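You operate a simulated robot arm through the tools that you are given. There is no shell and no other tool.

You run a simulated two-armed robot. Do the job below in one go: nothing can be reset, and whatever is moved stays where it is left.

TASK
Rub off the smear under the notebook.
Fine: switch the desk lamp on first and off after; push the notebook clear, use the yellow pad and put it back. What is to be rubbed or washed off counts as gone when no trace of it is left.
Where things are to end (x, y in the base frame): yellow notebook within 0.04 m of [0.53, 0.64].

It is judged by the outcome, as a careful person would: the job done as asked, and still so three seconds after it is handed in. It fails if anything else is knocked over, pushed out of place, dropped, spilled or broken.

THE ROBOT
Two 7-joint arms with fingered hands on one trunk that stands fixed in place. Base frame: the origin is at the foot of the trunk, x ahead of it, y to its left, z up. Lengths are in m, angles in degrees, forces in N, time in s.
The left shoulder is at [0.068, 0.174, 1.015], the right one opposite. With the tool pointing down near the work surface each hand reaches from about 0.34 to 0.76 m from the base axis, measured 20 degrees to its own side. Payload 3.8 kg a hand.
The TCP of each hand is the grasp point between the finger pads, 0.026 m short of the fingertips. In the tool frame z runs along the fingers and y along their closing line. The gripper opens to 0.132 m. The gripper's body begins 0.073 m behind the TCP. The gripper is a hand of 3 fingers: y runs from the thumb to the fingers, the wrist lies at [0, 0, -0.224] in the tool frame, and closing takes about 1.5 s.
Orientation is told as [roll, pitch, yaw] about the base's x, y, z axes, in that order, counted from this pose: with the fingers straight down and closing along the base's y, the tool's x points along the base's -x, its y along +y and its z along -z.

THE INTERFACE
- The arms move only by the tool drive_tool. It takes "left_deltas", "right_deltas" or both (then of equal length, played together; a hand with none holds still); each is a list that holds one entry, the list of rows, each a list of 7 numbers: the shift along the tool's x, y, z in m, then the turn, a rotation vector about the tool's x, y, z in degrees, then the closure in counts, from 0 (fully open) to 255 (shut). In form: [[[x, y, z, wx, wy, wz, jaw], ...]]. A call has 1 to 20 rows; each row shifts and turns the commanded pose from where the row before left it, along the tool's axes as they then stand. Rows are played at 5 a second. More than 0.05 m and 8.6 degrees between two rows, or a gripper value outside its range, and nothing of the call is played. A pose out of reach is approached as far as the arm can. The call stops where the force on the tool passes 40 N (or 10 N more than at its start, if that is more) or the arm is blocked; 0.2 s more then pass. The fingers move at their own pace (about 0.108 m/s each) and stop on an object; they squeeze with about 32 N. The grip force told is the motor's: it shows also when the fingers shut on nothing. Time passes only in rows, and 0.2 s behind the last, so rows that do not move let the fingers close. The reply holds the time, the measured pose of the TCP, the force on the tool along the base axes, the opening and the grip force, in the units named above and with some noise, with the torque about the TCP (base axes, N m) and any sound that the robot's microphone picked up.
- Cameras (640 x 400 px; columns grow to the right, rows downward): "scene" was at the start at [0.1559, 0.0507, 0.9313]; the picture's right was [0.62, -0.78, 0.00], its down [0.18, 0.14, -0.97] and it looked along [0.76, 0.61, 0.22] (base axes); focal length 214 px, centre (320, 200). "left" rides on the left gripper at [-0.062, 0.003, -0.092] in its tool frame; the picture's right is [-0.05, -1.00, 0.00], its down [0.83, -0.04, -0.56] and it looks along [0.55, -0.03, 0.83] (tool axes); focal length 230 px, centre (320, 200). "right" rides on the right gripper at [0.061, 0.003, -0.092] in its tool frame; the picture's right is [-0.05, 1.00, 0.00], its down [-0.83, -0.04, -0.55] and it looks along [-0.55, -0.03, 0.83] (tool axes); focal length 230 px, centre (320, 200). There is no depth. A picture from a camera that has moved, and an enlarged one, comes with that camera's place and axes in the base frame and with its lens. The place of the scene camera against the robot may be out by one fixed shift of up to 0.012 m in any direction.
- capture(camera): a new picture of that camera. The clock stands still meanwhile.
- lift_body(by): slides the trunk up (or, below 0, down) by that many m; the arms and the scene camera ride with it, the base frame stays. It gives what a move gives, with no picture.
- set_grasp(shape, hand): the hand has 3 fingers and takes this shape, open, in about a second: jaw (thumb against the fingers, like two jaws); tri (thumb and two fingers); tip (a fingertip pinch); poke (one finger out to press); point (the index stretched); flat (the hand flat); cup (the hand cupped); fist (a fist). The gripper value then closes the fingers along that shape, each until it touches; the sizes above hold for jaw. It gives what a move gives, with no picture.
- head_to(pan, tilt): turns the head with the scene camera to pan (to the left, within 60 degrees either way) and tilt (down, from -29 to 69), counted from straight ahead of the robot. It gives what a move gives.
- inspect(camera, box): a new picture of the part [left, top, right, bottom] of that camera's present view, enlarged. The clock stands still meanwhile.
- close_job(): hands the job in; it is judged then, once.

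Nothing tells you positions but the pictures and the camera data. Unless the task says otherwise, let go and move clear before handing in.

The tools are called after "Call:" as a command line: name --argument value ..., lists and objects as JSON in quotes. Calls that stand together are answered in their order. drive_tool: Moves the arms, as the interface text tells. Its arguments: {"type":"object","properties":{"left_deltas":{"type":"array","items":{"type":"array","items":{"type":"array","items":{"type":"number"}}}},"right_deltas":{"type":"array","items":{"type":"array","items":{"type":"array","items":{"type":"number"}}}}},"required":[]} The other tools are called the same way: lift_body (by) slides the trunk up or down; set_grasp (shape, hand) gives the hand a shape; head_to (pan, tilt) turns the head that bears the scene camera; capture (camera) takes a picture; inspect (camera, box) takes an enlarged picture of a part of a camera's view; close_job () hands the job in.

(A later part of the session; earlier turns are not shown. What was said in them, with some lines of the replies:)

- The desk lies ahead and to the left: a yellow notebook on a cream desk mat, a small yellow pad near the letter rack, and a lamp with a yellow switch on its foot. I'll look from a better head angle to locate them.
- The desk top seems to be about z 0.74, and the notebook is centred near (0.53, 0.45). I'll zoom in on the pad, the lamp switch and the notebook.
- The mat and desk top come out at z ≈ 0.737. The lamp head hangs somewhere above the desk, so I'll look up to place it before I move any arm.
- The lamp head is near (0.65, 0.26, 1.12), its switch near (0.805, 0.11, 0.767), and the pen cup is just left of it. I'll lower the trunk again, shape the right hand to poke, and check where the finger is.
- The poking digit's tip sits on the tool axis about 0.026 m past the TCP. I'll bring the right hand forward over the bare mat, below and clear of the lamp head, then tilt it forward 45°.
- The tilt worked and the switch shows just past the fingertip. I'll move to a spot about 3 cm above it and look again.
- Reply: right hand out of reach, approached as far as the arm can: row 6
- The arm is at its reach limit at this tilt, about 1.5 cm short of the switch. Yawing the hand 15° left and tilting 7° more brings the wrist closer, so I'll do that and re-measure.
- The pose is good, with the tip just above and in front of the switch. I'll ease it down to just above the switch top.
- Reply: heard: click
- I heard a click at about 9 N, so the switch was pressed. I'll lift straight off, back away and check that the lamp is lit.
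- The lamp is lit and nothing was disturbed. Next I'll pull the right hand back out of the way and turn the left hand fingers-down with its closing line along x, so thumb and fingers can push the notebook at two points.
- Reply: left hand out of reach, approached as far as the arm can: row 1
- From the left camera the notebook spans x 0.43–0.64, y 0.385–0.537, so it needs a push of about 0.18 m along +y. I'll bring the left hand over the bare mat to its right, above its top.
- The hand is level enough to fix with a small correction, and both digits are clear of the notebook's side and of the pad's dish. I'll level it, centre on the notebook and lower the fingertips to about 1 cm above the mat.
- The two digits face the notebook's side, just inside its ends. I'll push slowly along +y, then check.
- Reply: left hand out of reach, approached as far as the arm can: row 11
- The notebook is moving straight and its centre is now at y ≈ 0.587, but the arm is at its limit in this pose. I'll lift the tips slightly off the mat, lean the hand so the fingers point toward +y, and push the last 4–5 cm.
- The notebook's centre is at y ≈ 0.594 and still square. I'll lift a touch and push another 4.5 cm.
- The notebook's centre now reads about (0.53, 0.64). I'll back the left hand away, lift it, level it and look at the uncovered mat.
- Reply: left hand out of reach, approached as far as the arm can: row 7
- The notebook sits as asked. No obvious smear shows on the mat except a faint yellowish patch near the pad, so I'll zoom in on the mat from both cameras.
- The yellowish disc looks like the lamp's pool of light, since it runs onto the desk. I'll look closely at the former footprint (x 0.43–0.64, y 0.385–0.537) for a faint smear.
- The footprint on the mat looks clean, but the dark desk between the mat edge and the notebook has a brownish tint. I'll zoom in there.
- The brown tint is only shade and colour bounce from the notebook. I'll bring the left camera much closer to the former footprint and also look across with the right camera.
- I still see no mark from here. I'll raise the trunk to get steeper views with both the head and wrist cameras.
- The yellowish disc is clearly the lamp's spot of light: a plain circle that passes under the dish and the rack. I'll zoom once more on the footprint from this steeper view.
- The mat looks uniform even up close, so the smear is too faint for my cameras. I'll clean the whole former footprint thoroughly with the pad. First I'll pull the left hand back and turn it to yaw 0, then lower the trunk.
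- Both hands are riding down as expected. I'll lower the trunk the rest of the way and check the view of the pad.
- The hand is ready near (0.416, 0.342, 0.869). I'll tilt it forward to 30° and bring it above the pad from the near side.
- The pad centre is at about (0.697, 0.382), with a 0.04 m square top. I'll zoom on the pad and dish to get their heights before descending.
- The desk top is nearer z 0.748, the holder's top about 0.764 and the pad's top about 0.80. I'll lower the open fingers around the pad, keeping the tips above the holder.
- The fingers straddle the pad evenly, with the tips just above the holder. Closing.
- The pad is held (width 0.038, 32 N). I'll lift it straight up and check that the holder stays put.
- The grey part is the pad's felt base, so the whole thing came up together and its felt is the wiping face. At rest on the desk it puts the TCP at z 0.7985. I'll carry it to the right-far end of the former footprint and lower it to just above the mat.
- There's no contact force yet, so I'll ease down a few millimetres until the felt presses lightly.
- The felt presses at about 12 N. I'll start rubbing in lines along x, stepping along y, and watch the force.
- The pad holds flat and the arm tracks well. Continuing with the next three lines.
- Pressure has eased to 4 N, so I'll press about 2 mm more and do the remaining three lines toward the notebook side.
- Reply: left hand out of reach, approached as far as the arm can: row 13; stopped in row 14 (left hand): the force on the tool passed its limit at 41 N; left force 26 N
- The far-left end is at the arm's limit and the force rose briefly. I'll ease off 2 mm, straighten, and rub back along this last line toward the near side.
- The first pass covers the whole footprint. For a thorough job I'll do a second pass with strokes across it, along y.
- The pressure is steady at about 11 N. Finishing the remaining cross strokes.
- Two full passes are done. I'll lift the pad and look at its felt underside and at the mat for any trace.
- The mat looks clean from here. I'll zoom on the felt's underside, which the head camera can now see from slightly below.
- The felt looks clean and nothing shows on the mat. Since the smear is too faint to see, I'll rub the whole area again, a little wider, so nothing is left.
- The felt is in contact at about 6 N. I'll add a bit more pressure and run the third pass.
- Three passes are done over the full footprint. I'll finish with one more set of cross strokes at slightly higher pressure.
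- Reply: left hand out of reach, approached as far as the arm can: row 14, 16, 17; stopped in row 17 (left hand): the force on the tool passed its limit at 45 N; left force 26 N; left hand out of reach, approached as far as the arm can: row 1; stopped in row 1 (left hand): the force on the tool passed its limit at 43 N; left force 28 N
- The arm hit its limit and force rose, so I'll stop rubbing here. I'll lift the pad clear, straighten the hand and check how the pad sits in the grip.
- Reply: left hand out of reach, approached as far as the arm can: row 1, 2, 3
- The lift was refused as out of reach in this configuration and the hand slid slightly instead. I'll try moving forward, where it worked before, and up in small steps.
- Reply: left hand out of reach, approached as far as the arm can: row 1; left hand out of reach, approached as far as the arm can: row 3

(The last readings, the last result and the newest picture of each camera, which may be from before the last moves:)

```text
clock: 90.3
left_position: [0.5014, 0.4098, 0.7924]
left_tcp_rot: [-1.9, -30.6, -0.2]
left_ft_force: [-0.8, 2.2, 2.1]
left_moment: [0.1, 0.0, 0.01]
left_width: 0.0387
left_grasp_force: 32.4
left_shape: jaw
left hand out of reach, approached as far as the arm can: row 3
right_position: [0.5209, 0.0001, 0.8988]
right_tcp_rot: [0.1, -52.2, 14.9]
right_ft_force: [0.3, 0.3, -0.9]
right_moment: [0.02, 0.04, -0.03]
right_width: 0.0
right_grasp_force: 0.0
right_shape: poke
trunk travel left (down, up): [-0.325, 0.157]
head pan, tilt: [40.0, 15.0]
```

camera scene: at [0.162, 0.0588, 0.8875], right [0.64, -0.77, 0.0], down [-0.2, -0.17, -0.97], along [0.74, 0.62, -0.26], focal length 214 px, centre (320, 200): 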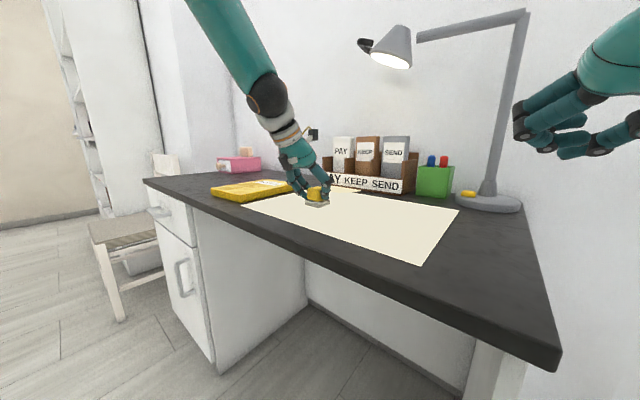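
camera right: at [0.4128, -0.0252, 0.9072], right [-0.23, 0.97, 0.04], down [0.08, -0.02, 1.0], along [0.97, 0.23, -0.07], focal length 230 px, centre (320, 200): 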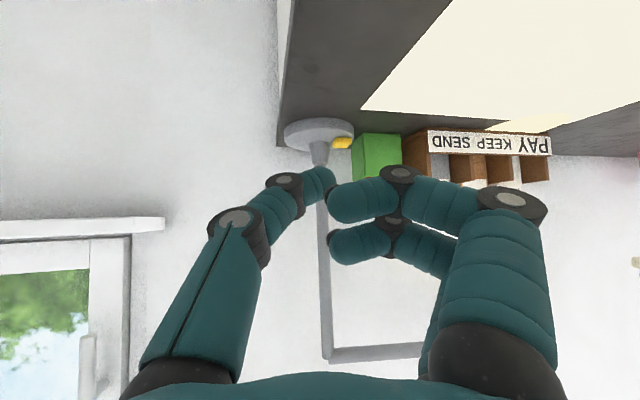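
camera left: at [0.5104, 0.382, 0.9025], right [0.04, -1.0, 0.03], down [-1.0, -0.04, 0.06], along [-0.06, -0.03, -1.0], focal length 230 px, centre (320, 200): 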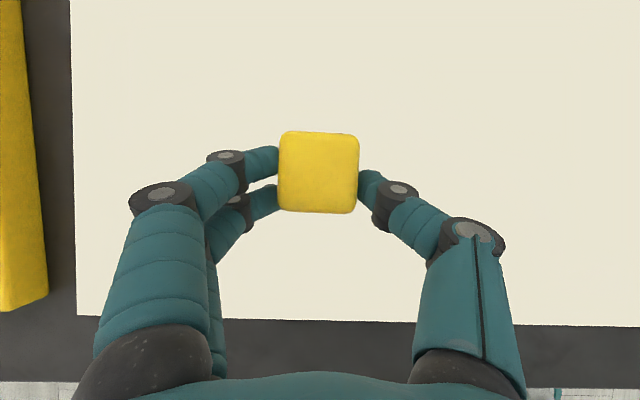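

Sideways works but up doesn't from here, so I'll use the trunk to raise the hand clear of the mat.

Call:
lift_body --by 0.05

Call:
capture --camera "left"

Call:
capture --camera "scene"

```text
clock: 91.2
left_position: [0.507, 0.4093, 0.8756]
left_tcp_rot: [-1.9, -34.7, -0.2]
left_ft_force: [-0.3, 0.0, -1.0]
left_moment: [-0.05, 0.05, -0.03]
left_width: 0.0385
left_grasp_force: 32.0
left_shape: jaw
right_position: [0.5208, 0.0011, 0.949]
right_tcp_rot: [0.0, -52.0, 15.0]
right_ft_force: [-0.3, 0.0, 0.4]
right_moment: [0.02, 0.0, -0.04]
right_width: 0.0
right_grasp_force: 0.0
right_shape: poke
trunk travel left (down, up): [-0.375, 0.107]
head pan, tilt: [40.0, 15.0]
```

```text
taken
camera left: at [0.5039, 0.416, 0.9859], right [0.02, -1.0, 0.06], down [-1.0, -0.02, -0.02], along [0.02, -0.06, -1.0], focal length 230 px, centre (320, 200)
```

left: 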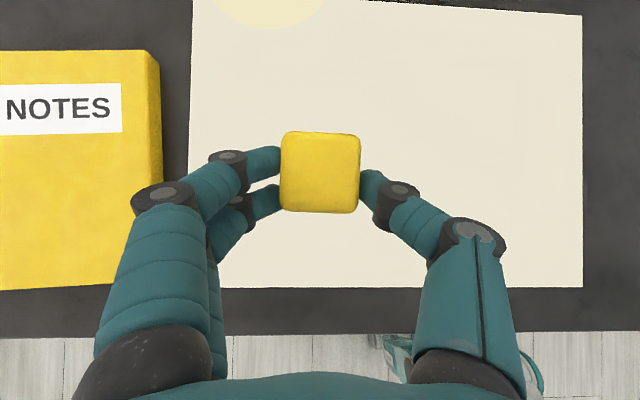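

```text
taken
camera scene: at [0.1698, 0.0596, 0.9396], right [0.64, -0.77, 0.0], down [-0.2, -0.17, -0.97], along [0.74, 0.62, -0.26], focal length 214 px, centre (320, 200)
```

scene: 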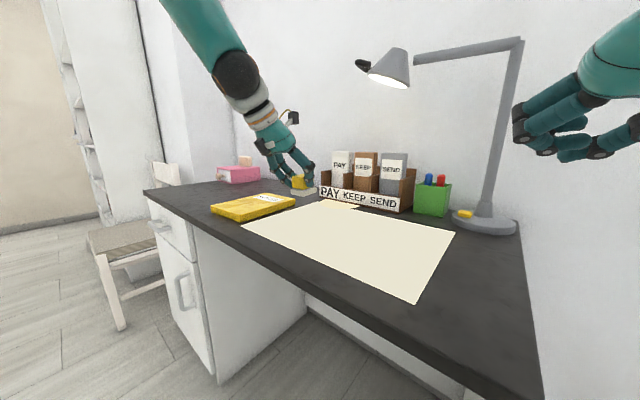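

The pad is clear of the mat now. I'll straighten the hand to the original 30° tilt and carry the pad above its starting place.

Call:
drive_tool --left_deltas '[[[0, 0, 0, -1.9, 4.7, 0, 255], [-0.0282, -0.0054, 0.0223, 0, 0, 0, 255], [-0.0282, -0.0054, 0.0223, 0, 0, 0, 255], [-0.0282, -0.0054, 0.0223, 0, 0, 0, 255], [-0.0282, -0.0054, 0.0223, 0, 0, 0, 255], [-0.0282, -0.0054, 0.0223, 0, 0, 0, 255], [0, 0, 0, 0, 0, 0, 255]]]'

Call:
capture --camera "left"

Call:
inspect --camera "scene" --box '[180, 150, 420, 300]'

```text
clock: 92.8
left_position: [0.5692, 0.3717, 0.8475]
left_tcp_rot: [-2.2, -36.2, 0.0]
left_ft_force: [0.4, 0.2, -0.5]
left_moment: [0.0, -0.02, 0.0]
left_width: 0.0379
left_grasp_force: 32.0
left_shape: jaw
left hand out of reach, approached as far as the arm can: row 1, 2, 3, 4, 5, 6
right_position: [0.52, 0.0014, 0.9499]
right_tcp_rot: [-0.1, -52.1, 14.9]
right_ft_force: [-0.6, 0.0, -0.2]
right_moment: [-0.01, 0.01, -0.02]
right_width: 0.0001
right_grasp_force: 0.1
right_shape: poke
trunk travel left (down, up): [-0.375, 0.107]
head pan, tilt: [40.0, 15.0]
```

```text
taken
camera left: at [0.5645, 0.3782, 0.9577], right [0.02, -1.0, 0.06], down [-1.0, -0.02, -0.04], along [0.04, -0.06, -1.0], focal length 230 px, centre (320, 200)
```

left: 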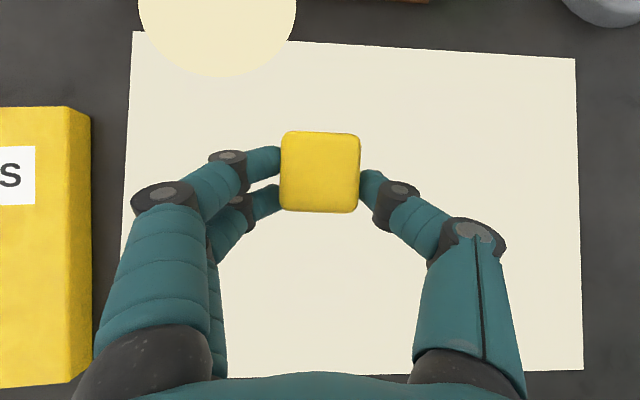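

```text
2.67 times, centred on (300, 225) of scene
camera zoom: at [0.1692, 0.0594, 0.9397], right [0.64, -0.77, 0.0], down [-0.2, -0.17, -0.97], along [0.74, 0.62, -0.26], focal length 572 px, centre (373, 133)
```

zoom: 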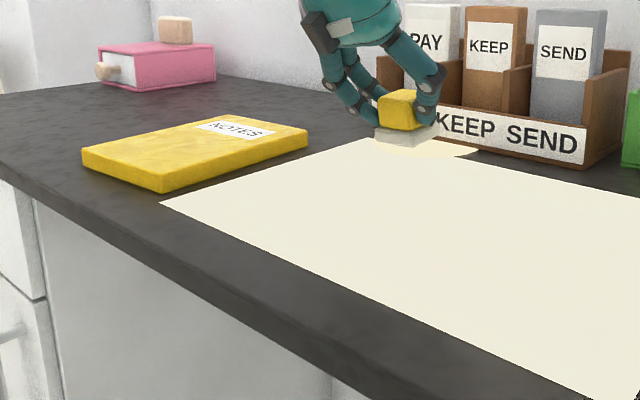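

The left arm seems to have drifted toward a joint limit. I'll look at its overall configuration before choosing how to free it.

Call:
head_to --pan 50 --tilt -20

Call:
capture --camera "scene"

Call:
head_to --pan 40 --tilt 12

Call:
capture --camera "scene"

```text
clock: 93.8
left_position: [0.5702, 0.3725, 0.8479]
left_tcp_rot: [-2.2, -36.1, 0.0]
left_ft_force: [0.5, 0.4, -0.6]
left_moment: [0.02, -0.02, -0.05]
left_width: 0.038
left_grasp_force: 32.0
left_shape: jaw
right_position: [0.5199, 0.0007, 0.9486]
right_tcp_rot: [0.1, -52.1, 14.9]
right_ft_force: [1.1, -0.4, 0.5]
right_moment: [0.02, -0.01, -0.01]
right_width: 0.0
right_grasp_force: 0.0
right_shape: poke
trunk travel left (down, up): [-0.375, 0.107]
head pan, tilt: [50.0, -20.0]
```

```text
taken
camera scene: at [0.147, 0.0578, 0.993], right [0.77, -0.64, 0.0], down [0.22, 0.26, -0.94], along [0.6, 0.72, 0.34], focal length 214 px, centre (320, 200)
```

scene: 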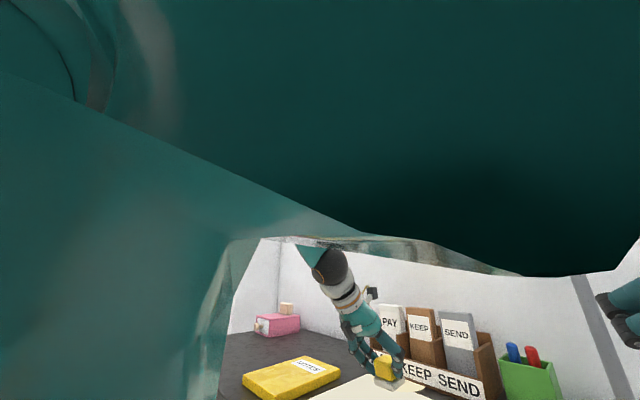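

```text
clock: 94.8
left_position: [0.5701, 0.3714, 0.8466]
left_tcp_rot: [-2.2, -36.2, 0.0]
left_ft_force: [0.3, 0.9, -0.6]
left_moment: [0.01, 0.04, -0.01]
left_width: 0.0383
left_grasp_force: 32.1
left_shape: jaw
right_position: [0.5192, 0.0016, 0.9507]
right_tcp_rot: [-0.1, -52.1, 14.9]
right_ft_force: [-0.4, 0.2, 0.6]
right_moment: [-0.01, -0.01, 0.02]
right_width: 0.0
right_grasp_force: 0.1
right_shape: poke
trunk travel left (down, up): [-0.375, 0.107]
head pan, tilt: [40.0, 12.0]
```

```text
taken
camera scene: at [0.1695, 0.0595, 0.9446], right [0.64, -0.77, 0.0], down [-0.16, -0.13, -0.98], along [0.75, 0.63, -0.21], focal length 214 px, centre (320, 200)
```

scene: 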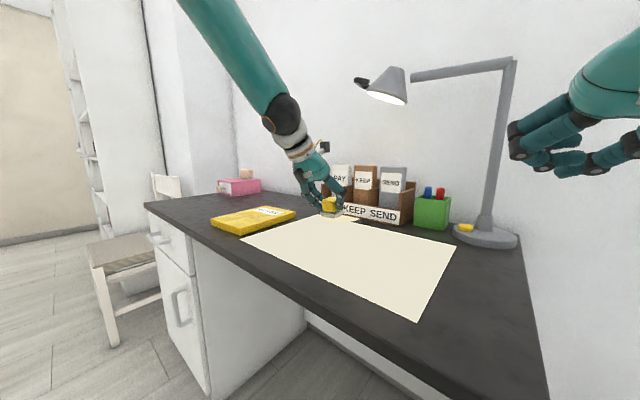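

The elbow is riding high. I'll try freeing the arm by raising the hand and turning it slightly back, clear above the mat.

Call:
drive_tool --left_deltas '[[[-0.018, 0, -0.024, 0, 0, 0, 255], [-0.018, 0, -0.024, 0, 0, 0, 255], [0, 0, 0, 0, 0, 0, 255]]]'

Call:
drive_tool --left_deltas '[[[0, 0, 0, 0, 3, 0, 255], [0, 0, 0, 0, 3, 0, 255], [0, 0, 0, 0, 0, 0, 255]]]'

```text
clock: 95.6
left_position: [0.5463, 0.3616, 0.8602]
left_tcp_rot: [-2.1, -35.5, 0.0]
left_ft_force: [0.6, -0.2, -0.8]
left_moment: [0.01, 0.03, -0.01]
left_width: 0.0382
left_grasp_force: 32.4
left_shape: jaw
left hand out of reach, approached as far as the arm can: row 1, 2
right_position: [0.5202, -0.0, 0.9502]
right_tcp_rot: [0.0, -52.1, 14.9]
right_ft_force: [0.0, -0.1, 0.6]
right_moment: [0.0, 0.0, 0.02]
right_width: 0.0
right_grasp_force: 0.0
right_shape: poke
trunk travel left (down, up): [-0.375, 0.107]
head pan, tilt: [40.0, 12.0]
```

```text
clock: 96.4
left_position: [0.5477, 0.3617, 0.8617]
left_tcp_rot: [-2.1, -35.6, 0.0]
left_ft_force: [-0.4, 0.2, -0.2]
left_moment: [-0.01, 0.03, 0.01]
left_width: 0.0382
left_grasp_force: 32.0
left_shape: jaw
left hand out of reach, approached as far as the arm can: row 1, 2
right_position: [0.5202, 0.0001, 0.9497]
right_tcp_rot: [0.0, -52.1, 14.9]
right_ft_force: [0.2, 0.6, 0.3]
right_moment: [0.01, -0.04, -0.01]
right_width: 0.0002
right_grasp_force: 0.0
right_shape: poke
trunk travel left (down, up): [-0.375, 0.107]
head pan, tilt: [40.0, 12.0]
```

Call:
drive_tool --left_deltas '[[[0, 0, 0, 4.7, 0, 6.5, 255], [0, 0, 0, 4.7, 0, 6.5, 255], [0, 0, 0, 0, 0, 0, 255]]]'

Call:
drive_tool --left_deltas '[[[-0.0118, 0, -0.0162, 0, 0, 0, 255], [0, 0, 0, 0, 0, 0, 255]]]'

```text
clock: 97.2
left_position: [0.5472, 0.3622, 0.861]
left_tcp_rot: [-2.1, -36.1, -16.1]
left_ft_force: [0.5, 0.7, 0.5]
left_moment: [0.0, 0.02, -0.02]
left_width: 0.0384
left_grasp_force: 32.2
left_shape: jaw
right_position: [0.5199, 0.0015, 0.9502]
right_tcp_rot: [0.0, -52.1, 14.9]
right_ft_force: [0.9, -0.3, 0.0]
right_moment: [0.0, 0.0, -0.01]
right_width: 0.0
right_grasp_force: 0.1
right_shape: poke
trunk travel left (down, up): [-0.375, 0.107]
head pan, tilt: [40.0, 12.0]
```

```text
clock: 97.8
left_position: [0.5477, 0.364, 0.8818]
left_tcp_rot: [-2.0, -35.9, -16.1]
left_ft_force: [0.2, -0.2, -0.5]
left_moment: [-0.04, 0.02, 0.02]
left_width: 0.0385
left_grasp_force: 32.3
left_shape: jaw
right_position: [0.521, 0.0017, 0.9492]
right_tcp_rot: [0.0, -52.0, 14.8]
right_ft_force: [-0.1, 0.9, 1.1]
right_moment: [0.0, 0.01, 0.0]
right_width: 0.0
right_grasp_force: 0.0
right_shape: poke
trunk travel left (down, up): [-0.375, 0.107]
head pan, tilt: [40.0, 12.0]
```

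A small yaw freed the arm; it lifts properly now. I'll restore the tilt to 30° and pull back to the area where the arm started well.

Call:
drive_tool --left_deltas '[[[0, 0, 0, -2, 3, 0, 255], [0, 0, 0, 0, 2.9, 0, 255], [0.03, 0, -0.03, 0, 0, 0, 255], [0.03, 0, -0.03, 0, 0, 0, 255], [0, 0, 0, 0, 0, 0, 255]]]'

Call:
drive_tool --left_deltas '[[[0, 0, 0, -4, 0, -6.9, 255], [0, 0, 0, -4, 0, -6.9, 255], [0, 0, 0, 0, 0, 0, 255]]]'

```text
clock: 99.0
left_position: [0.4695, 0.3866, 0.9036]
left_tcp_rot: [-0.1, -30.1, -16.2]
left_ft_force: [0.4, 0.5, -0.6]
left_moment: [-0.04, 0.0, -0.02]
left_width: 0.0383
left_grasp_force: 32.3
left_shape: jaw
left hand out of reach, approached as far as the arm can: row 2
right_position: [0.5198, 0.0011, 0.9495]
right_tcp_rot: [0.1, -52.1, 14.9]
right_ft_force: [-0.4, 1.0, -0.1]
right_moment: [0.04, 0.0, 0.01]
right_width: 0.0
right_grasp_force: 0.2
right_shape: poke
trunk travel left (down, up): [-0.375, 0.107]
head pan, tilt: [40.0, 12.0]
```

```text
clock: 99.8
left_position: [0.47, 0.386, 0.9041]
left_tcp_rot: [-0.1, -30.1, -0.3]
left_ft_force: [0.1, -0.5, -0.9]
left_moment: [0.03, 0.04, -0.01]
left_width: 0.0381
left_grasp_force: 32.2
left_shape: jaw
right_position: [0.519, 0.0019, 0.9495]
right_tcp_rot: [0.0, -52.1, 14.9]
right_ft_force: [0.5, -0.3, -0.1]
right_moment: [-0.05, -0.01, -0.01]
right_width: 0.0002
right_grasp_force: 0.0
right_shape: poke
trunk travel left (down, up): [-0.375, 0.107]
head pan, tilt: [40.0, 12.0]
```

The hand is straight again at 30° tilt. I'll carry the pad to above its starting place.

Call:
drive_tool --left_deltas '[[[-0.0264, -0.0007, 0.0256, 0, 0, 0, 255], [-0.0264, -0.0007, 0.0256, 0, 0, 0, 255], [-0.0264, -0.0007, 0.0256, 0, 0, 0, 255], [-0.0264, -0.0007, 0.0256, 0, 0, 0, 255], [-0.0264, -0.0007, 0.0256, 0, 0, 0, 255], [-0.0264, -0.0007, 0.0256, 0, 0, 0, 255], [0, 0, 0, 0, 0, 0, 255]]]'

Call:
capture --camera "left"

Call:
capture --camera "scene"

```text
clock: 101.4
left_position: [0.6832, 0.3804, 0.8493]
left_tcp_rot: [0.0, -30.1, -0.3]
left_ft_force: [-0.1, -0.2, -0.4]
left_moment: [-0.01, 0.0, 0.02]
left_width: 0.0383
left_grasp_force: 32.0
left_shape: jaw
right_position: [0.5201, 0.0005, 0.9498]
right_tcp_rot: [0.0, -52.0, 14.9]
right_ft_force: [1.0, -0.2, 0.1]
right_moment: [-0.02, -0.01, -0.01]
right_width: 0.0
right_grasp_force: 0.1
right_shape: poke
trunk travel left (down, up): [-0.375, 0.107]
head pan, tilt: [40.0, 12.0]
```

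```text
taken
camera left: at [0.6895, 0.3834, 0.9608], right [0.04, -1.0, 0.03], down [-1.0, -0.04, 0.06], along [-0.06, -0.03, -1.0], focal length 230 px, centre (320, 200)
```

left: 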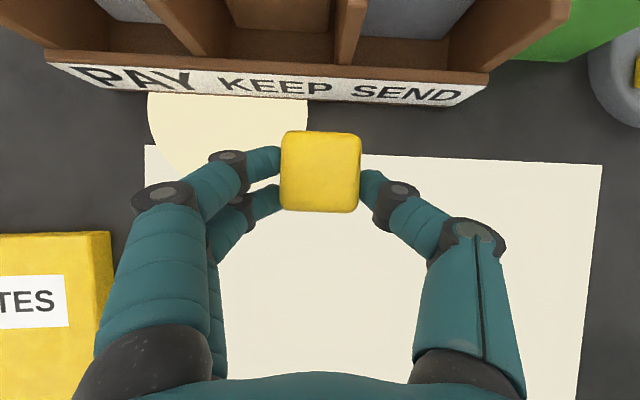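

```text
taken
camera scene: at [0.1692, 0.0592, 0.9446], right [0.64, -0.77, 0.0], down [-0.16, -0.13, -0.98], along [0.75, 0.63, -0.21], focal length 214 px, centre (320, 200)
```

scene: 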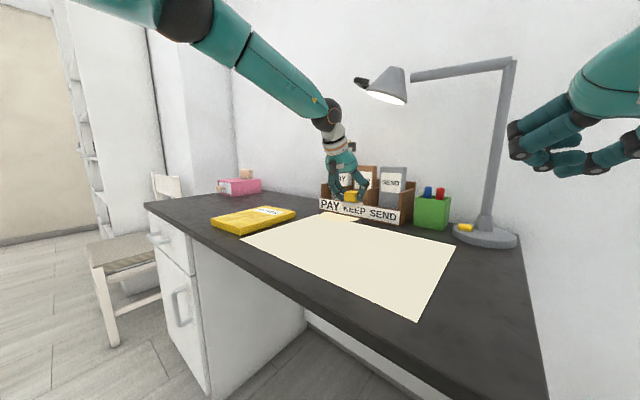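

The pad is above its place with the same grip offset as before. I'll lower it to just above the mat, then ease into contact.

Call:
drive_tool --left_deltas '[[[0.0125, 0.0008, 0.0217, 0, 0, 0, 255], [0.0118, 0.0008, 0.0212, 0, 0, 0, 255], [0, 0, 0, 0, 0, 0, 255]]]'

Call:
drive_tool --left_deltas '[[[0.001, 0, 0.0017, 0, 0, 0, 255], [0.001, 0, 0.0017, 0, 0, 0, 255], [0, 0, 0, 0, 0, 0, 255]]]'

```text
clock: 102.2
left_position: [0.6814, 0.3835, 0.8017]
left_tcp_rot: [-0.1, -30.2, -0.2]
left_ft_force: [0.3, -0.2, -0.4]
left_moment: [-0.06, 0.01, 0.02]
left_width: 0.038
left_grasp_force: 31.8
left_shape: jaw
right_position: [0.5187, 0.0014, 0.9501]
right_tcp_rot: [0.0, -52.1, 14.9]
right_ft_force: [0.5, -0.6, -0.2]
right_moment: [0.04, -0.02, 0.01]
right_width: 0.0
right_grasp_force: 0.1
right_shape: poke
trunk travel left (down, up): [-0.375, 0.107]
head pan, tilt: [40.0, 12.0]
```

```text
clock: 103.0
left_position: [0.681, 0.3835, 0.7978]
left_tcp_rot: [-0.2, -30.3, -0.1]
left_ft_force: [0.0, -0.4, -1.4]
left_moment: [0.02, 0.04, -0.01]
left_width: 0.0381
left_grasp_force: 32.0
left_shape: jaw
left hand out of reach, approached as far as the arm can: row 2
right_position: [0.5204, 0.0006, 0.9508]
right_tcp_rot: [0.0, -52.2, 14.9]
right_ft_force: [-0.1, 0.3, 0.3]
right_moment: [0.01, -0.02, 0.0]
right_width: 0.0
right_grasp_force: 0.0
right_shape: poke
trunk travel left (down, up): [-0.375, 0.107]
head pan, tilt: [40.0, 12.0]
```

It's at the reach limit with the trunk 5 cm up. I'll raise the hand, lower the trunk back to the height where I picked the pad up, and come down again.

Call:
drive_tool --left_deltas '[[[-0.0175, 0, -0.0303, 0, 0, 0, 255], [-0.0175, 0, -0.0303, 0, 0, 0, 255], [0.0125, 0, -0.0217, 0, 0, 0, 255], [0, 0, 0, 0, 0, 0, 255]]]'

Call:
lift_body --by -0.05

Call:
capture --camera "left"

```text
clock: 104.0
left_position: [0.6579, 0.3836, 0.8802]
left_tcp_rot: [-0.1, -30.1, -0.2]
left_ft_force: [1.1, -0.2, -0.2]
left_moment: [0.0, 0.01, -0.01]
left_width: 0.0381
left_grasp_force: 32.7
left_shape: jaw
right_position: [0.5212, 0.0013, 0.9498]
right_tcp_rot: [0.0, -52.0, 14.8]
right_ft_force: [-0.2, -0.1, -0.3]
right_moment: [0.03, 0.0, 0.02]
right_width: 0.0
right_grasp_force: 0.0
right_shape: poke
trunk travel left (down, up): [-0.375, 0.107]
head pan, tilt: [40.0, 12.0]
```

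```text
clock: 104.9
left_position: [0.6591, 0.3831, 0.8306]
left_tcp_rot: [-0.1, -30.2, -0.2]
left_ft_force: [1.0, 0.3, -1.2]
left_moment: [0.03, 0.0, 0.0]
left_width: 0.0381
left_grasp_force: 32.3
left_shape: jaw
right_position: [0.5199, 0.0002, 0.9007]
right_tcp_rot: [0.0, -52.1, 14.8]
right_ft_force: [-0.4, 0.1, 1.0]
right_moment: [0.02, 0.0, -0.03]
right_width: 0.0001
right_grasp_force: 0.0
right_shape: poke
trunk travel left (down, up): [-0.325, 0.157]
head pan, tilt: [40.0, 12.0]
```

```text
taken
camera left: at [0.6646, 0.3862, 0.9419], right [0.04, -1.0, 0.03], down [-1.0, -0.04, 0.06], along [-0.06, -0.03, -1.0], focal length 230 px, centre (320, 200)
```

left: 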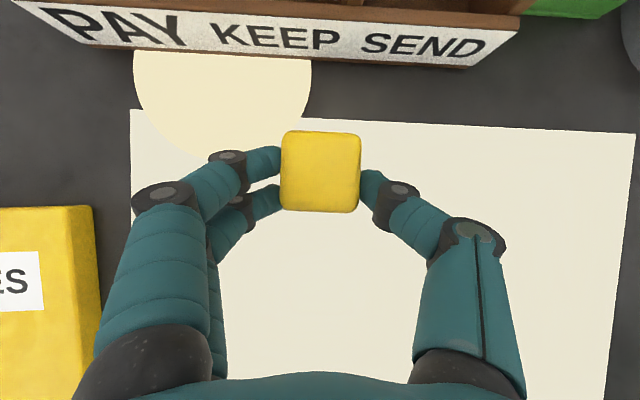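

Call:
drive_tool --left_deltas '[[[-0.0032, -0.0005, 0.0195, 0, 0, 0, 255], [-0.0032, -0.0005, 0.0195, 0, 0, 0, 255], [0, 0, 0, 0, 0, 0, 255]]]'

Call:
drive_tool --left_deltas '[[[0.001, 0, 0.0017, 0, 0, 0, 255], [0.001, 0, 0.0017, 0, 0, 0, 255], [0, 0, 0, 0, 0, 0, 255]]]'

```text
clock: 105.7
left_position: [0.6851, 0.3824, 0.8004]
left_tcp_rot: [-0.1, -30.2, -0.2]
left_ft_force: [-0.1, -0.3, -0.6]
left_moment: [0.02, 0.03, -0.03]
left_width: 0.0382
left_grasp_force: 32.0
left_shape: jaw
right_position: [0.52, 0.0011, 0.8987]
right_tcp_rot: [0.0, -52.1, 14.9]
right_ft_force: [0.8, 0.6, 0.0]
right_moment: [0.07, -0.02, -0.06]
right_width: 0.0
right_grasp_force: 0.1
right_shape: poke
trunk travel left (down, up): [-0.325, 0.157]
head pan, tilt: [40.0, 12.0]
```

```text
clock: 106.5
left_position: [0.6839, 0.383, 0.7961]
left_tcp_rot: [-0.1, -30.1, -0.3]
left_ft_force: [-0.3, -0.5, -0.9]
left_moment: [-0.01, -0.01, -0.03]
left_width: 0.0383
left_grasp_force: 32.0
left_shape: jaw
right_position: [0.5189, 0.0011, 0.8989]
right_tcp_rot: [0.0, -52.1, 14.9]
right_ft_force: [0.7, 0.0, -0.2]
right_moment: [-0.02, 0.0, -0.01]
right_width: 0.0003
right_grasp_force: 0.0
right_shape: poke
trunk travel left (down, up): [-0.325, 0.157]
head pan, tilt: [40.0, 12.0]
```

Call:
drive_tool --left_deltas '[[[0.001, 0, 0.0017, 0, 0, 0, 255], [0.0005, 0, 0.0009, 0, 0, 0, 255], [0, 0, 0, 0, 0, 0, 255]]]'

Call:
inspect --camera "scene" --box '[300, 150, 400, 230]'

```text
clock: 107.3
left_position: [0.6841, 0.3823, 0.7936]
left_tcp_rot: [-0.1, -30.0, -0.2]
left_ft_force: [0.1, -0.6, -1.6]
left_moment: [-0.02, 0.0, 0.02]
left_width: 0.0383
left_grasp_force: 31.7
left_shape: jaw
right_position: [0.5205, 0.0011, 0.8999]
right_tcp_rot: [0.1, -52.0, 15.0]
right_ft_force: [0.5, 0.0, 0.1]
right_moment: [0.0, 0.01, -0.03]
right_width: 0.0
right_grasp_force: 0.0
right_shape: poke
trunk travel left (down, up): [-0.325, 0.157]
head pan, tilt: [40.0, 12.0]
```

```text
5.00 times, centred on (350, 190) of scene
camera zoom: at [0.1632, 0.0594, 0.892], right [0.64, -0.77, 0.0], down [-0.16, -0.13, -0.98], along [0.75, 0.63, -0.21], focal length 1072 px, centre (170, 250)
```

zoom: 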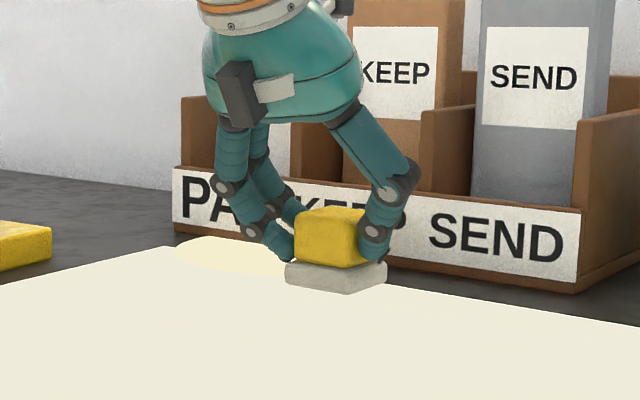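

Call:
drive_tool --left_deltas '[[[0.0008, 0, 0.0013, 0, 0, 0, 255], [0, 0, 0, 0, 0, 0, 255]]]'

Call:
drive_tool --left_deltas '[[[0.0008, 0, 0.0013, 0, 0, 0, 255], [0, 0, 0, 0, 0, 0, 255]]]'

```text
clock: 107.9
left_position: [0.6843, 0.3816, 0.7929]
left_tcp_rot: [-0.1, -30.1, -0.2]
left_ft_force: [-0.1, 0.0, -0.7]
left_moment: [0.01, -0.02, 0.02]
left_width: 0.0382
left_grasp_force: 32.1
left_shape: jaw
right_position: [0.5201, 0.001, 0.8983]
right_tcp_rot: [0.0, -52.1, 14.9]
right_ft_force: [-0.4, 0.5, 1.0]
right_moment: [0.0, 0.01, -0.01]
right_width: 0.0002
right_grasp_force: 0.0
right_shape: poke
trunk travel left (down, up): [-0.325, 0.157]
head pan, tilt: [40.0, 12.0]
```

```text
clock: 108.5
left_position: [0.683, 0.3825, 0.7914]
left_tcp_rot: [-0.1, -30.3, -0.2]
left_ft_force: [-0.3, 0.0, 4.6]
left_moment: [0.03, -0.03, 0.0]
left_width: 0.0383
left_grasp_force: 32.0
left_shape: jaw
right_position: [0.5202, 0.0013, 0.899]
right_tcp_rot: [-0.1, -52.1, 15.0]
right_ft_force: [-0.1, -0.1, -0.2]
right_moment: [0.02, 0.02, -0.01]
right_width: 0.0
right_grasp_force: 0.1
right_shape: poke
trunk travel left (down, up): [-0.325, 0.157]
head pan, tilt: [40.0, 12.0]
```

The pad is touching down at 4.6 N in its place. Releasing it and lifting the hand straight up.

Call:
drive_tool --left_deltas '[[[-0.0004, 0, -0.0007, 0, 0, 0, 200], [0, 0, 0, 0, 0, 0, 120], [0, 0, 0, 0, 0, 0, 40], [0, 0, 0, 0, 0, 0, 0], [0, 0, 0, 0, 0, 0, 0], [0, 0, 0, 0, 0, 0, 0]]]'

Call:
capture --camera "left"

Call:
inspect --camera "scene" --box '[300, 150, 400, 230]'

```text
clock: 109.9
left_position: [0.6836, 0.3824, 0.7911]
left_tcp_rot: [0.0, -30.1, -0.2]
left_ft_force: [0.0, -1.5, 0.1]
left_moment: [0.0, 0.0, -0.02]
left_width: 0.132
left_grasp_force: 0.2
left_shape: jaw
right_position: [0.5196, 0.0004, 0.8994]
right_tcp_rot: [0.0, -52.1, 14.9]
right_ft_force: [0.0, -0.1, -0.3]
right_moment: [-0.01, 0.01, -0.03]
right_width: 0.0004
right_grasp_force: 0.1
right_shape: poke
trunk travel left (down, up): [-0.325, 0.157]
head pan, tilt: [40.0, 12.0]
```

```text
taken
camera left: at [0.6899, 0.3852, 0.902], right [0.04, -1.0, 0.03], down [-1.0, -0.04, 0.06], along [-0.06, -0.03, -1.0], focal length 230 px, centre (320, 200)
```

left: 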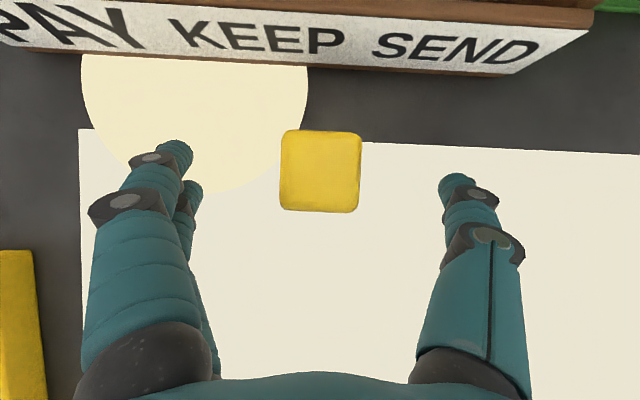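

```text
5.00 times, centred on (350, 190) of scene
camera zoom: at [0.1631, 0.0594, 0.892], right [0.64, -0.77, 0.0], down [-0.16, -0.13, -0.98], along [0.75, 0.63, -0.21], focal length 1072 px, centre (170, 250)
```

zoom: 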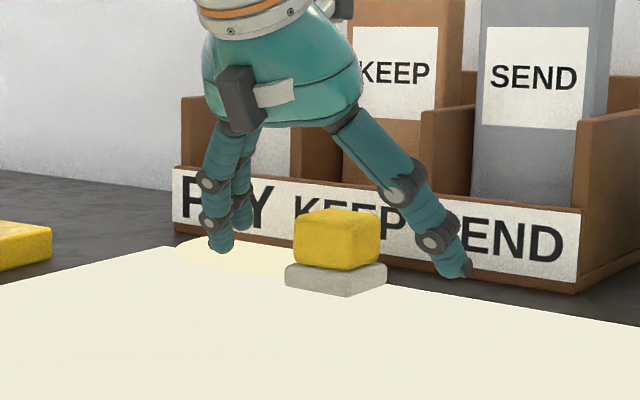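

The pad stands level at about (0.697, 0.383), its original place. I'll lift the left hand clear and back, then go to switch the lamp off with the right hand.

Call:
drive_tool --left_deltas '[[[-0.0175, 0, -0.0303, 0, 0, 0, 0], [-0.0175, 0, -0.0303, 0, 0, 0, 0], [0.0346, 0, -0.02, 0, 0, 0, 0], [0.0346, 0, -0.02, 0, 0, 0, 0], [0.0346, 0, -0.02, 0, 0, 0, 0], [0.0346, 0, -0.02, 0, 0, 0, 0], [0.0346, 0, -0.02, 0, 0, 0, 0], [0, 0, 0, 0, 0, 0, 0]]]'

Call:
capture --camera "left"

Call:
capture --camera "scene"

Call:
capture --camera "right"

```text
clock: 111.7
left_position: [0.4821, 0.3836, 0.8614]
left_tcp_rot: [-0.2, -30.0, -0.1]
left_ft_force: [-0.1, -0.6, 0.1]
left_moment: [-0.02, 0.01, -0.01]
left_width: 0.1319
left_grasp_force: 0.1
left_shape: jaw
right_position: [0.5207, 0.0007, 0.8999]
right_tcp_rot: [-0.1, -52.0, 15.1]
right_ft_force: [-0.8, -0.1, -0.6]
right_moment: [0.0, -0.02, -0.01]
right_width: 0.0
right_grasp_force: 0.0
right_shape: poke
trunk travel left (down, up): [-0.325, 0.157]
head pan, tilt: [40.0, 12.0]
```

```text
taken
camera left: at [0.4887, 0.3864, 0.972], right [0.04, -1.0, 0.03], down [-1.0, -0.04, 0.06], along [-0.06, -0.03, -1.0], focal length 230 px, centre (320, 200)
```

left: 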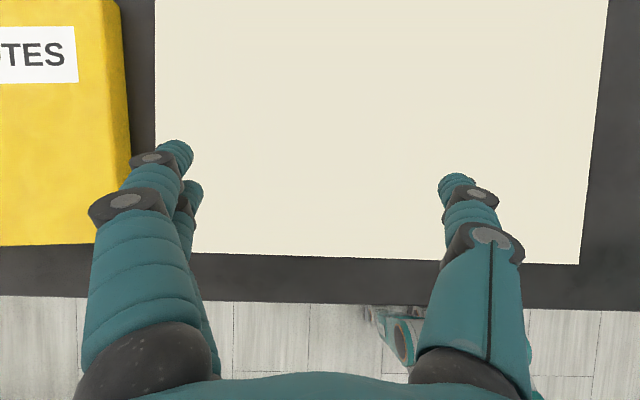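

```text
taken
camera scene: at [0.1634, 0.0601, 0.8919], right [0.64, -0.77, 0.0], down [-0.16, -0.13, -0.98], along [0.75, 0.63, -0.21], focal length 214 px, centre (320, 200)
```

scene: 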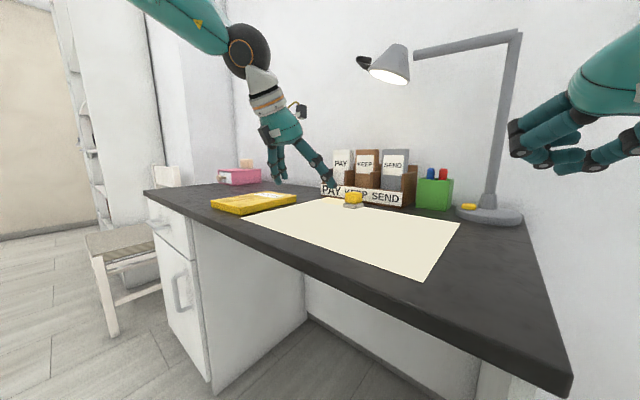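

```text
taken
camera right: at [0.413, -0.0247, 0.907], right [-0.23, 0.97, 0.04], down [0.08, -0.02, 1.0], along [0.97, 0.23, -0.07], focal length 230 px, centre (320, 200)
```

right: 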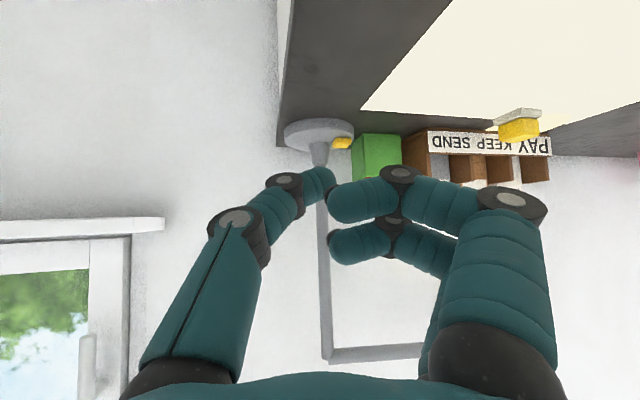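

Before switching off, one last careful look at the rubbed area under the lamp.

Call:
inspect --camera "left" --box '[150, 0, 440, 180]'

Call:
inspect --camera "left" --box '[150, 60, 310, 160]'

Call:
inspect --camera "right" --box '[480, 0, 640, 130]'

```text
2.21 times, centred on (295, 90) of left
camera zoom: at [0.4887, 0.3864, 0.972], right [0.04, -1.0, 0.03], down [-1.0, -0.04, 0.06], along [-0.06, -0.03, -1.0], focal length 508 px, centre (375, 443)
```

zoom: 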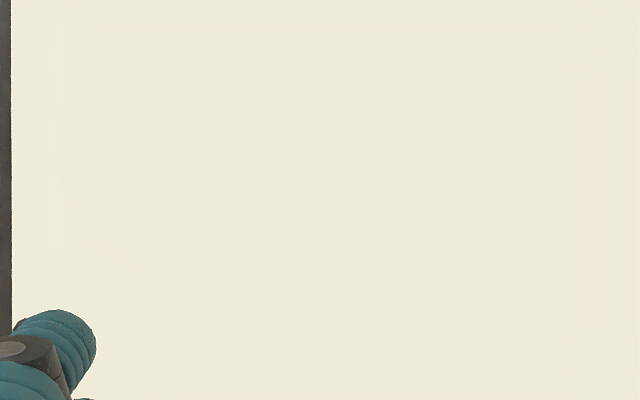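

```text
4.00 times, centred on (230, 110) of left
camera zoom: at [0.4887, 0.3864, 0.972], right [0.04, -1.0, 0.03], down [-1.0, -0.04, 0.06], along [-0.06, -0.03, -1.0], focal length 920 px, centre (680, 560)
```

zoom: 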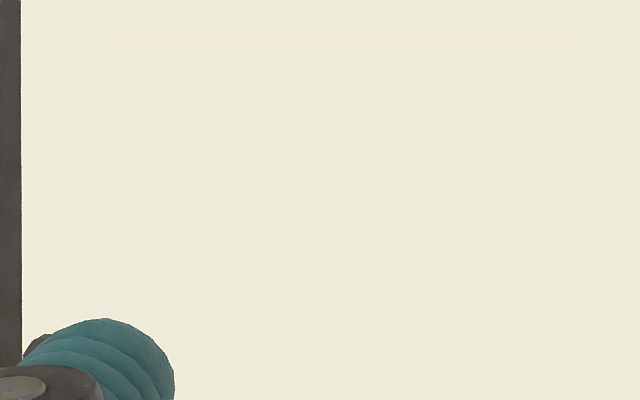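

```text
3.08 times, centred on (560, 65) of right
camera zoom: at [0.413, -0.0247, 0.907], right [-0.23, 0.97, 0.04], down [0.08, -0.02, 1.0], along [0.97, 0.23, -0.07], focal length 708 px, centre (-418, 615)
```

zoom: 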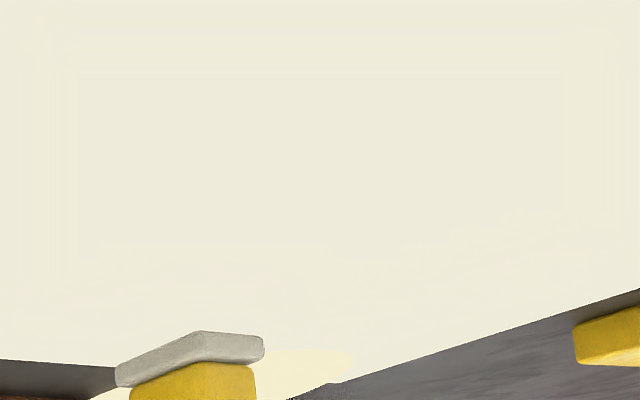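

The rubbed area is uniform, with no trace from any angle. Now the right hand goes back to just above the lamp switch.

Call:
drive_tool --right_deltas '[[[-0.0167, 0.0046, 0.0366, 0, 0, 0, 0], [-0.0167, 0.0046, 0.0366, 0, 0, 0, 0], [-0.0167, 0.0046, 0.0366, 0, 0, 0, 0], [-0.0167, 0.0046, 0.0366, 0, 0, 0, 0], [-0.0167, 0.0046, 0.0366, 0, 0, 0, 0], [-0.0167, 0.0046, 0.0366, 0, 0, 0, 0], [-0.0167, 0.0046, 0.0366, 0, 0, 0, 0], [0, 0, 0, 0, 0, 0, 0]]]'

Call:
capture --camera "right"

```text
clock: 113.5
left_position: [0.4808, 0.3819, 0.8641]
left_tcp_rot: [0.0, -30.1, -0.2]
left_ft_force: [-0.8, 0.4, -0.5]
left_moment: [0.01, 0.0, 0.01]
left_width: 0.1318
left_grasp_force: 0.0
left_shape: jaw
right_position: [0.7788, 0.103, 0.8319]
right_tcp_rot: [0.0, -52.1, 15.0]
right_ft_force: [-0.3, 0.2, 0.2]
right_moment: [-0.01, -0.03, -0.03]
right_width: 0.0002
right_grasp_force: 0.0
right_shape: poke
trunk travel left (down, up): [-0.325, 0.157]
head pan, tilt: [40.0, 12.0]
```

```text
taken
camera right: at [0.6709, 0.0767, 0.8389], right [-0.23, 0.97, 0.04], down [0.08, -0.02, 1.0], along [0.97, 0.23, -0.07], focal length 230 px, centre (320, 200)
```

right: 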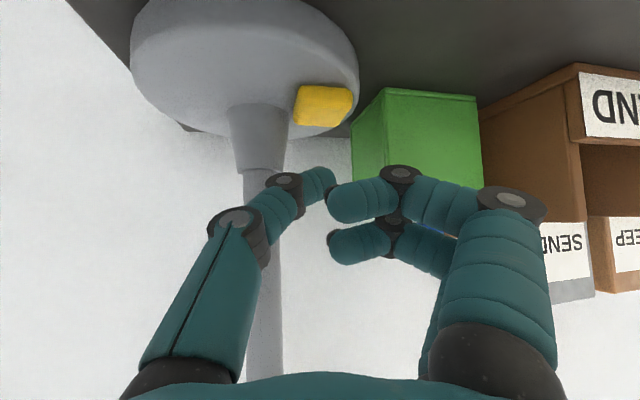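

The fingertip is above the switch again. Pressing down as before.

Call:
drive_tool --right_deltas '[[[0.0076, 0.0004, 0.0114, 0, 0, 0, 0], [0.0077, 0.0004, 0.0113, 0, 0, 0, 0], [0.0043, 0, 0.0034, 0, 0, 0, 0], [0.0043, 0, 0.0034, 0, 0, 0, 0], [0, 0, 0, 0, 0, 0, 0]]]'

```text
clock: 114.7
left_position: [0.4819, 0.383, 0.8622]
left_tcp_rot: [-0.1, -30.1, -0.2]
left_ft_force: [-0.1, 0.5, 0.6]
left_moment: [0.0, 0.04, -0.01]
left_width: 0.1322
left_grasp_force: 0.0
left_shape: jaw
right_position: [0.7838, 0.1055, 0.7982]
right_tcp_rot: [0.0, -52.4, 15.0]
right_ft_force: [2.4, 0.8, 9.1]
right_moment: [0.08, -0.24, -0.07]
right_width: 0.0
right_grasp_force: 0.0
right_shape: poke
trunk travel left (down, up): [-0.325, 0.157]
head pan, tilt: [40.0, 12.0]
heard: click
```

It clicked. I'll lift off, retreat the right hand, and check the lamp is dark and everything is in place.

Call:
drive_tool --right_deltas '[[[-0.0237, 0, -0.0184, 0, 0, 0, 0], [-0.0237, 0, -0.0184, 0, 0, 0, 0], [0.0198, -0.0064, -0.0384, 0, 0, 0, 0], [0.0198, -0.0064, -0.0384, 0, 0, 0, 0], [0.0198, -0.0064, -0.0384, 0, 0, 0, 0], [0.0198, -0.0064, -0.0384, 0, 0, 0, 0], [0.0198, -0.0064, -0.0384, 0, 0, 0, 0], [0, 0, 0, 0, 0, 0, 0]]]'

Call:
capture --camera "scene"

Call:
inspect --camera "scene" --box '[200, 150, 420, 290]'

Call:
inspect --camera "scene" --box '[400, 140, 540, 240]'

Call:
capture --camera "left"

```text
clock: 116.5
left_position: [0.4826, 0.3839, 0.8619]
left_tcp_rot: [-0.2, -30.1, -0.2]
left_ft_force: [0.0, 0.8, 0.5]
left_moment: [-0.01, 0.01, 0.03]
left_width: 0.1318
left_grasp_force: 0.0
left_shape: jaw
right_position: [0.587, 0.0183, 0.8986]
right_tcp_rot: [-0.1, -52.1, 14.9]
right_ft_force: [-0.1, 0.3, 0.4]
right_moment: [-0.03, 0.01, 0.0]
right_width: 0.0002
right_grasp_force: 0.1
right_shape: poke
trunk travel left (down, up): [-0.325, 0.157]
head pan, tilt: [40.0, 12.0]
```

```text
taken
camera scene: at [0.1632, 0.0595, 0.892], right [0.64, -0.77, 0.0], down [-0.16, -0.13, -0.98], along [0.75, 0.63, -0.21], focal length 214 px, centre (320, 200)
```

scene: 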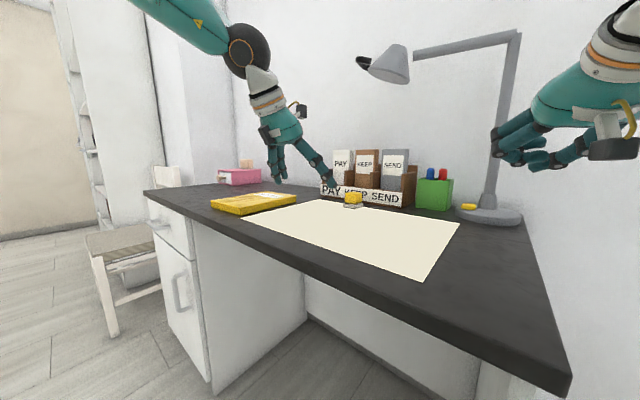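

```text
2.86 times, centred on (310, 220) of scene
camera zoom: at [0.1632, 0.0595, 0.892], right [0.64, -0.77, 0.0], down [-0.16, -0.13, -0.98], along [0.75, 0.63, -0.21], focal length 613 px, centre (349, 143)
```

zoom: 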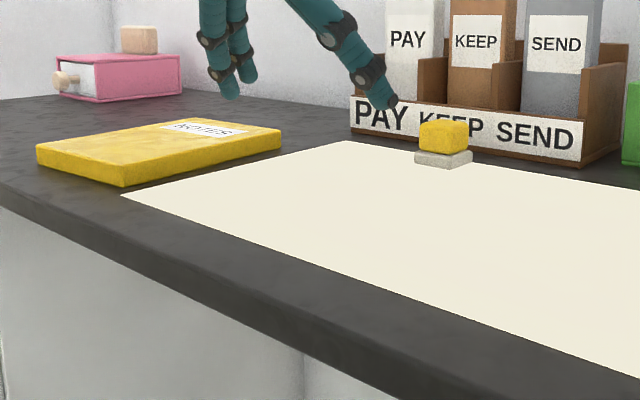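

```text
4.00 times, centred on (470, 190) of scene
camera zoom: at [0.1632, 0.0595, 0.892], right [0.64, -0.77, 0.0], down [-0.16, -0.13, -0.98], along [0.75, 0.63, -0.21], focal length 858 px, centre (-280, 240)
```

zoom: 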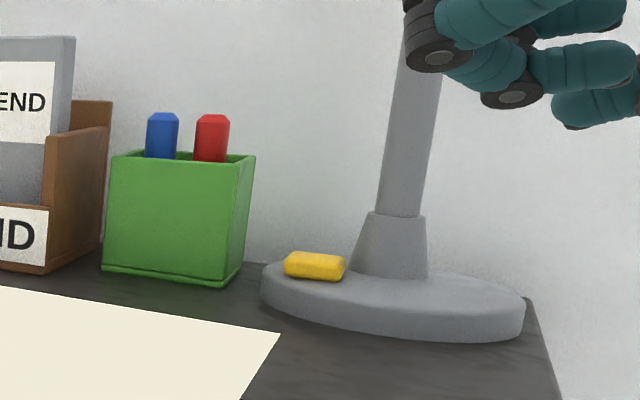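

```text
taken
camera left: at [0.4889, 0.3858, 0.9728], right [0.04, -1.0, 0.03], down [-1.0, -0.04, 0.06], along [-0.06, -0.03, -1.0], focal length 230 px, centre (320, 200)
```

left: 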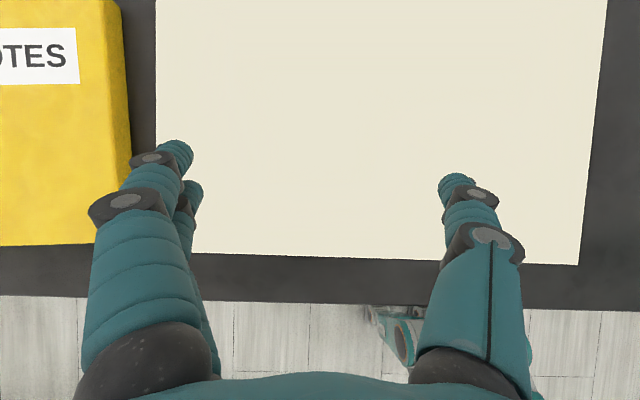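

The lamp is dark, its spot is gone, the pad is home, the notebook is by (0.53, 0.63), and nothing else has moved. I'll draw both hands a little further back and then hand in.

Call:
drive_tool --left_deltas '[[[0.01, 0, -0.04, 0, 0, 0, 0], [0.01, 0, -0.04, 0, 0, 0, 0], [0, 0, 0, 0, 0, 0, 0]]]' --right_deltas '[[[0.01, -0.005, -0.035, 0, 0, 0, 0], [0.01, -0.005, -0.035, 0, 0, 0, 0], [0, 0, 0, 0, 0, 0, 0]]]'

Call:
capture --camera "left"

Call:
capture --camera "scene"

```text
clock: 117.3
left_position: [0.4244, 0.3845, 0.9199]
left_tcp_rot: [0.0, -30.1, -0.3]
left_ft_force: [-0.1, -0.3, -0.3]
left_moment: [-0.02, 0.0, 0.01]
left_width: 0.1318
left_grasp_force: 0.0
left_shape: jaw
right_position: [0.5252, -0.0085, 0.9236]
right_tcp_rot: [0.0, -52.0, 14.9]
right_ft_force: [-0.5, 0.0, 0.4]
right_moment: [-0.01, -0.02, 0.0]
right_width: 0.0001
right_grasp_force: 0.1
right_shape: poke
trunk travel left (down, up): [-0.325, 0.157]
head pan, tilt: [40.0, 12.0]
```

```text
taken
camera left: at [0.4313, 0.3871, 1.0308], right [0.04, -1.0, 0.03], down [-1.0, -0.04, 0.06], along [-0.06, -0.03, -1.0], focal length 230 px, centre (320, 200)
```

left: 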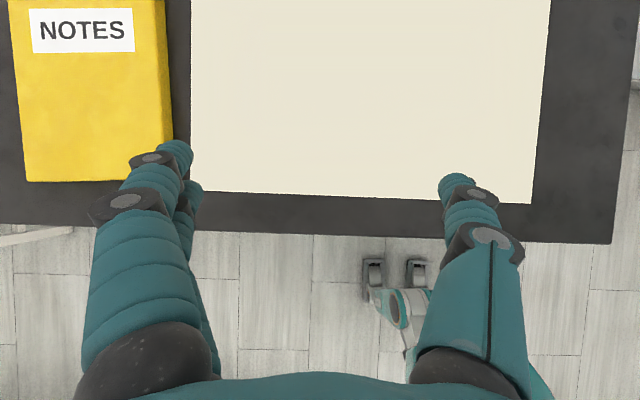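

```text
taken
camera scene: at [0.1634, 0.0595, 0.8919], right [0.64, -0.77, 0.0], down [-0.16, -0.13, -0.98], along [0.75, 0.63, -0.21], focal length 214 px, centre (320, 200)
```

scene: 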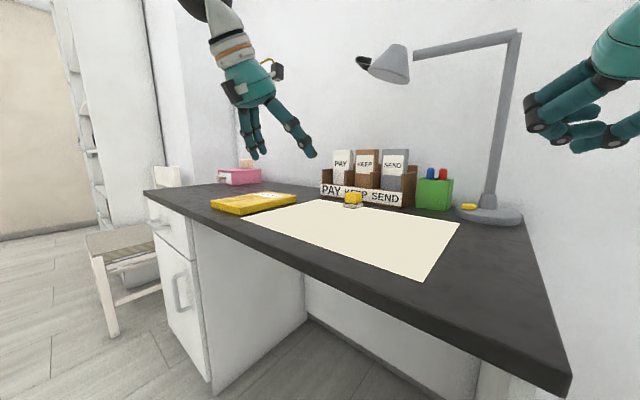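

Both hands are clear, the notebook's centre reads about (0.53, 0.62–0.63), the pad is back and the lamp is off. Handing in.

Call:
close_job

```text
The job is handed in.
```

I rubbed the whole area that was under the notebook, but I never saw the smear, so I can't confirm it's gone. The cameras showed no mark there before or after rubbing. I went over the area three times in full and part of a fourth, until the arm reached its limit. At the end the mat looked even from every angle I checked.

- **Lamp:** I switched it on before touching anything else and off at the end. I heard the click both times and saw it light up and go dark.
- **Notebook:** It's pushed clear, with its centre at about (0.53, 0.62–0.63). That is 1–2 cm from the target, inside the 4 cm allowed.
- **Yellow pad:** It's back within a few millimetres of where it started, standing level.
- **Everything else:** I saw nothing knocked over or moved, and both hands are clear of the desk items.
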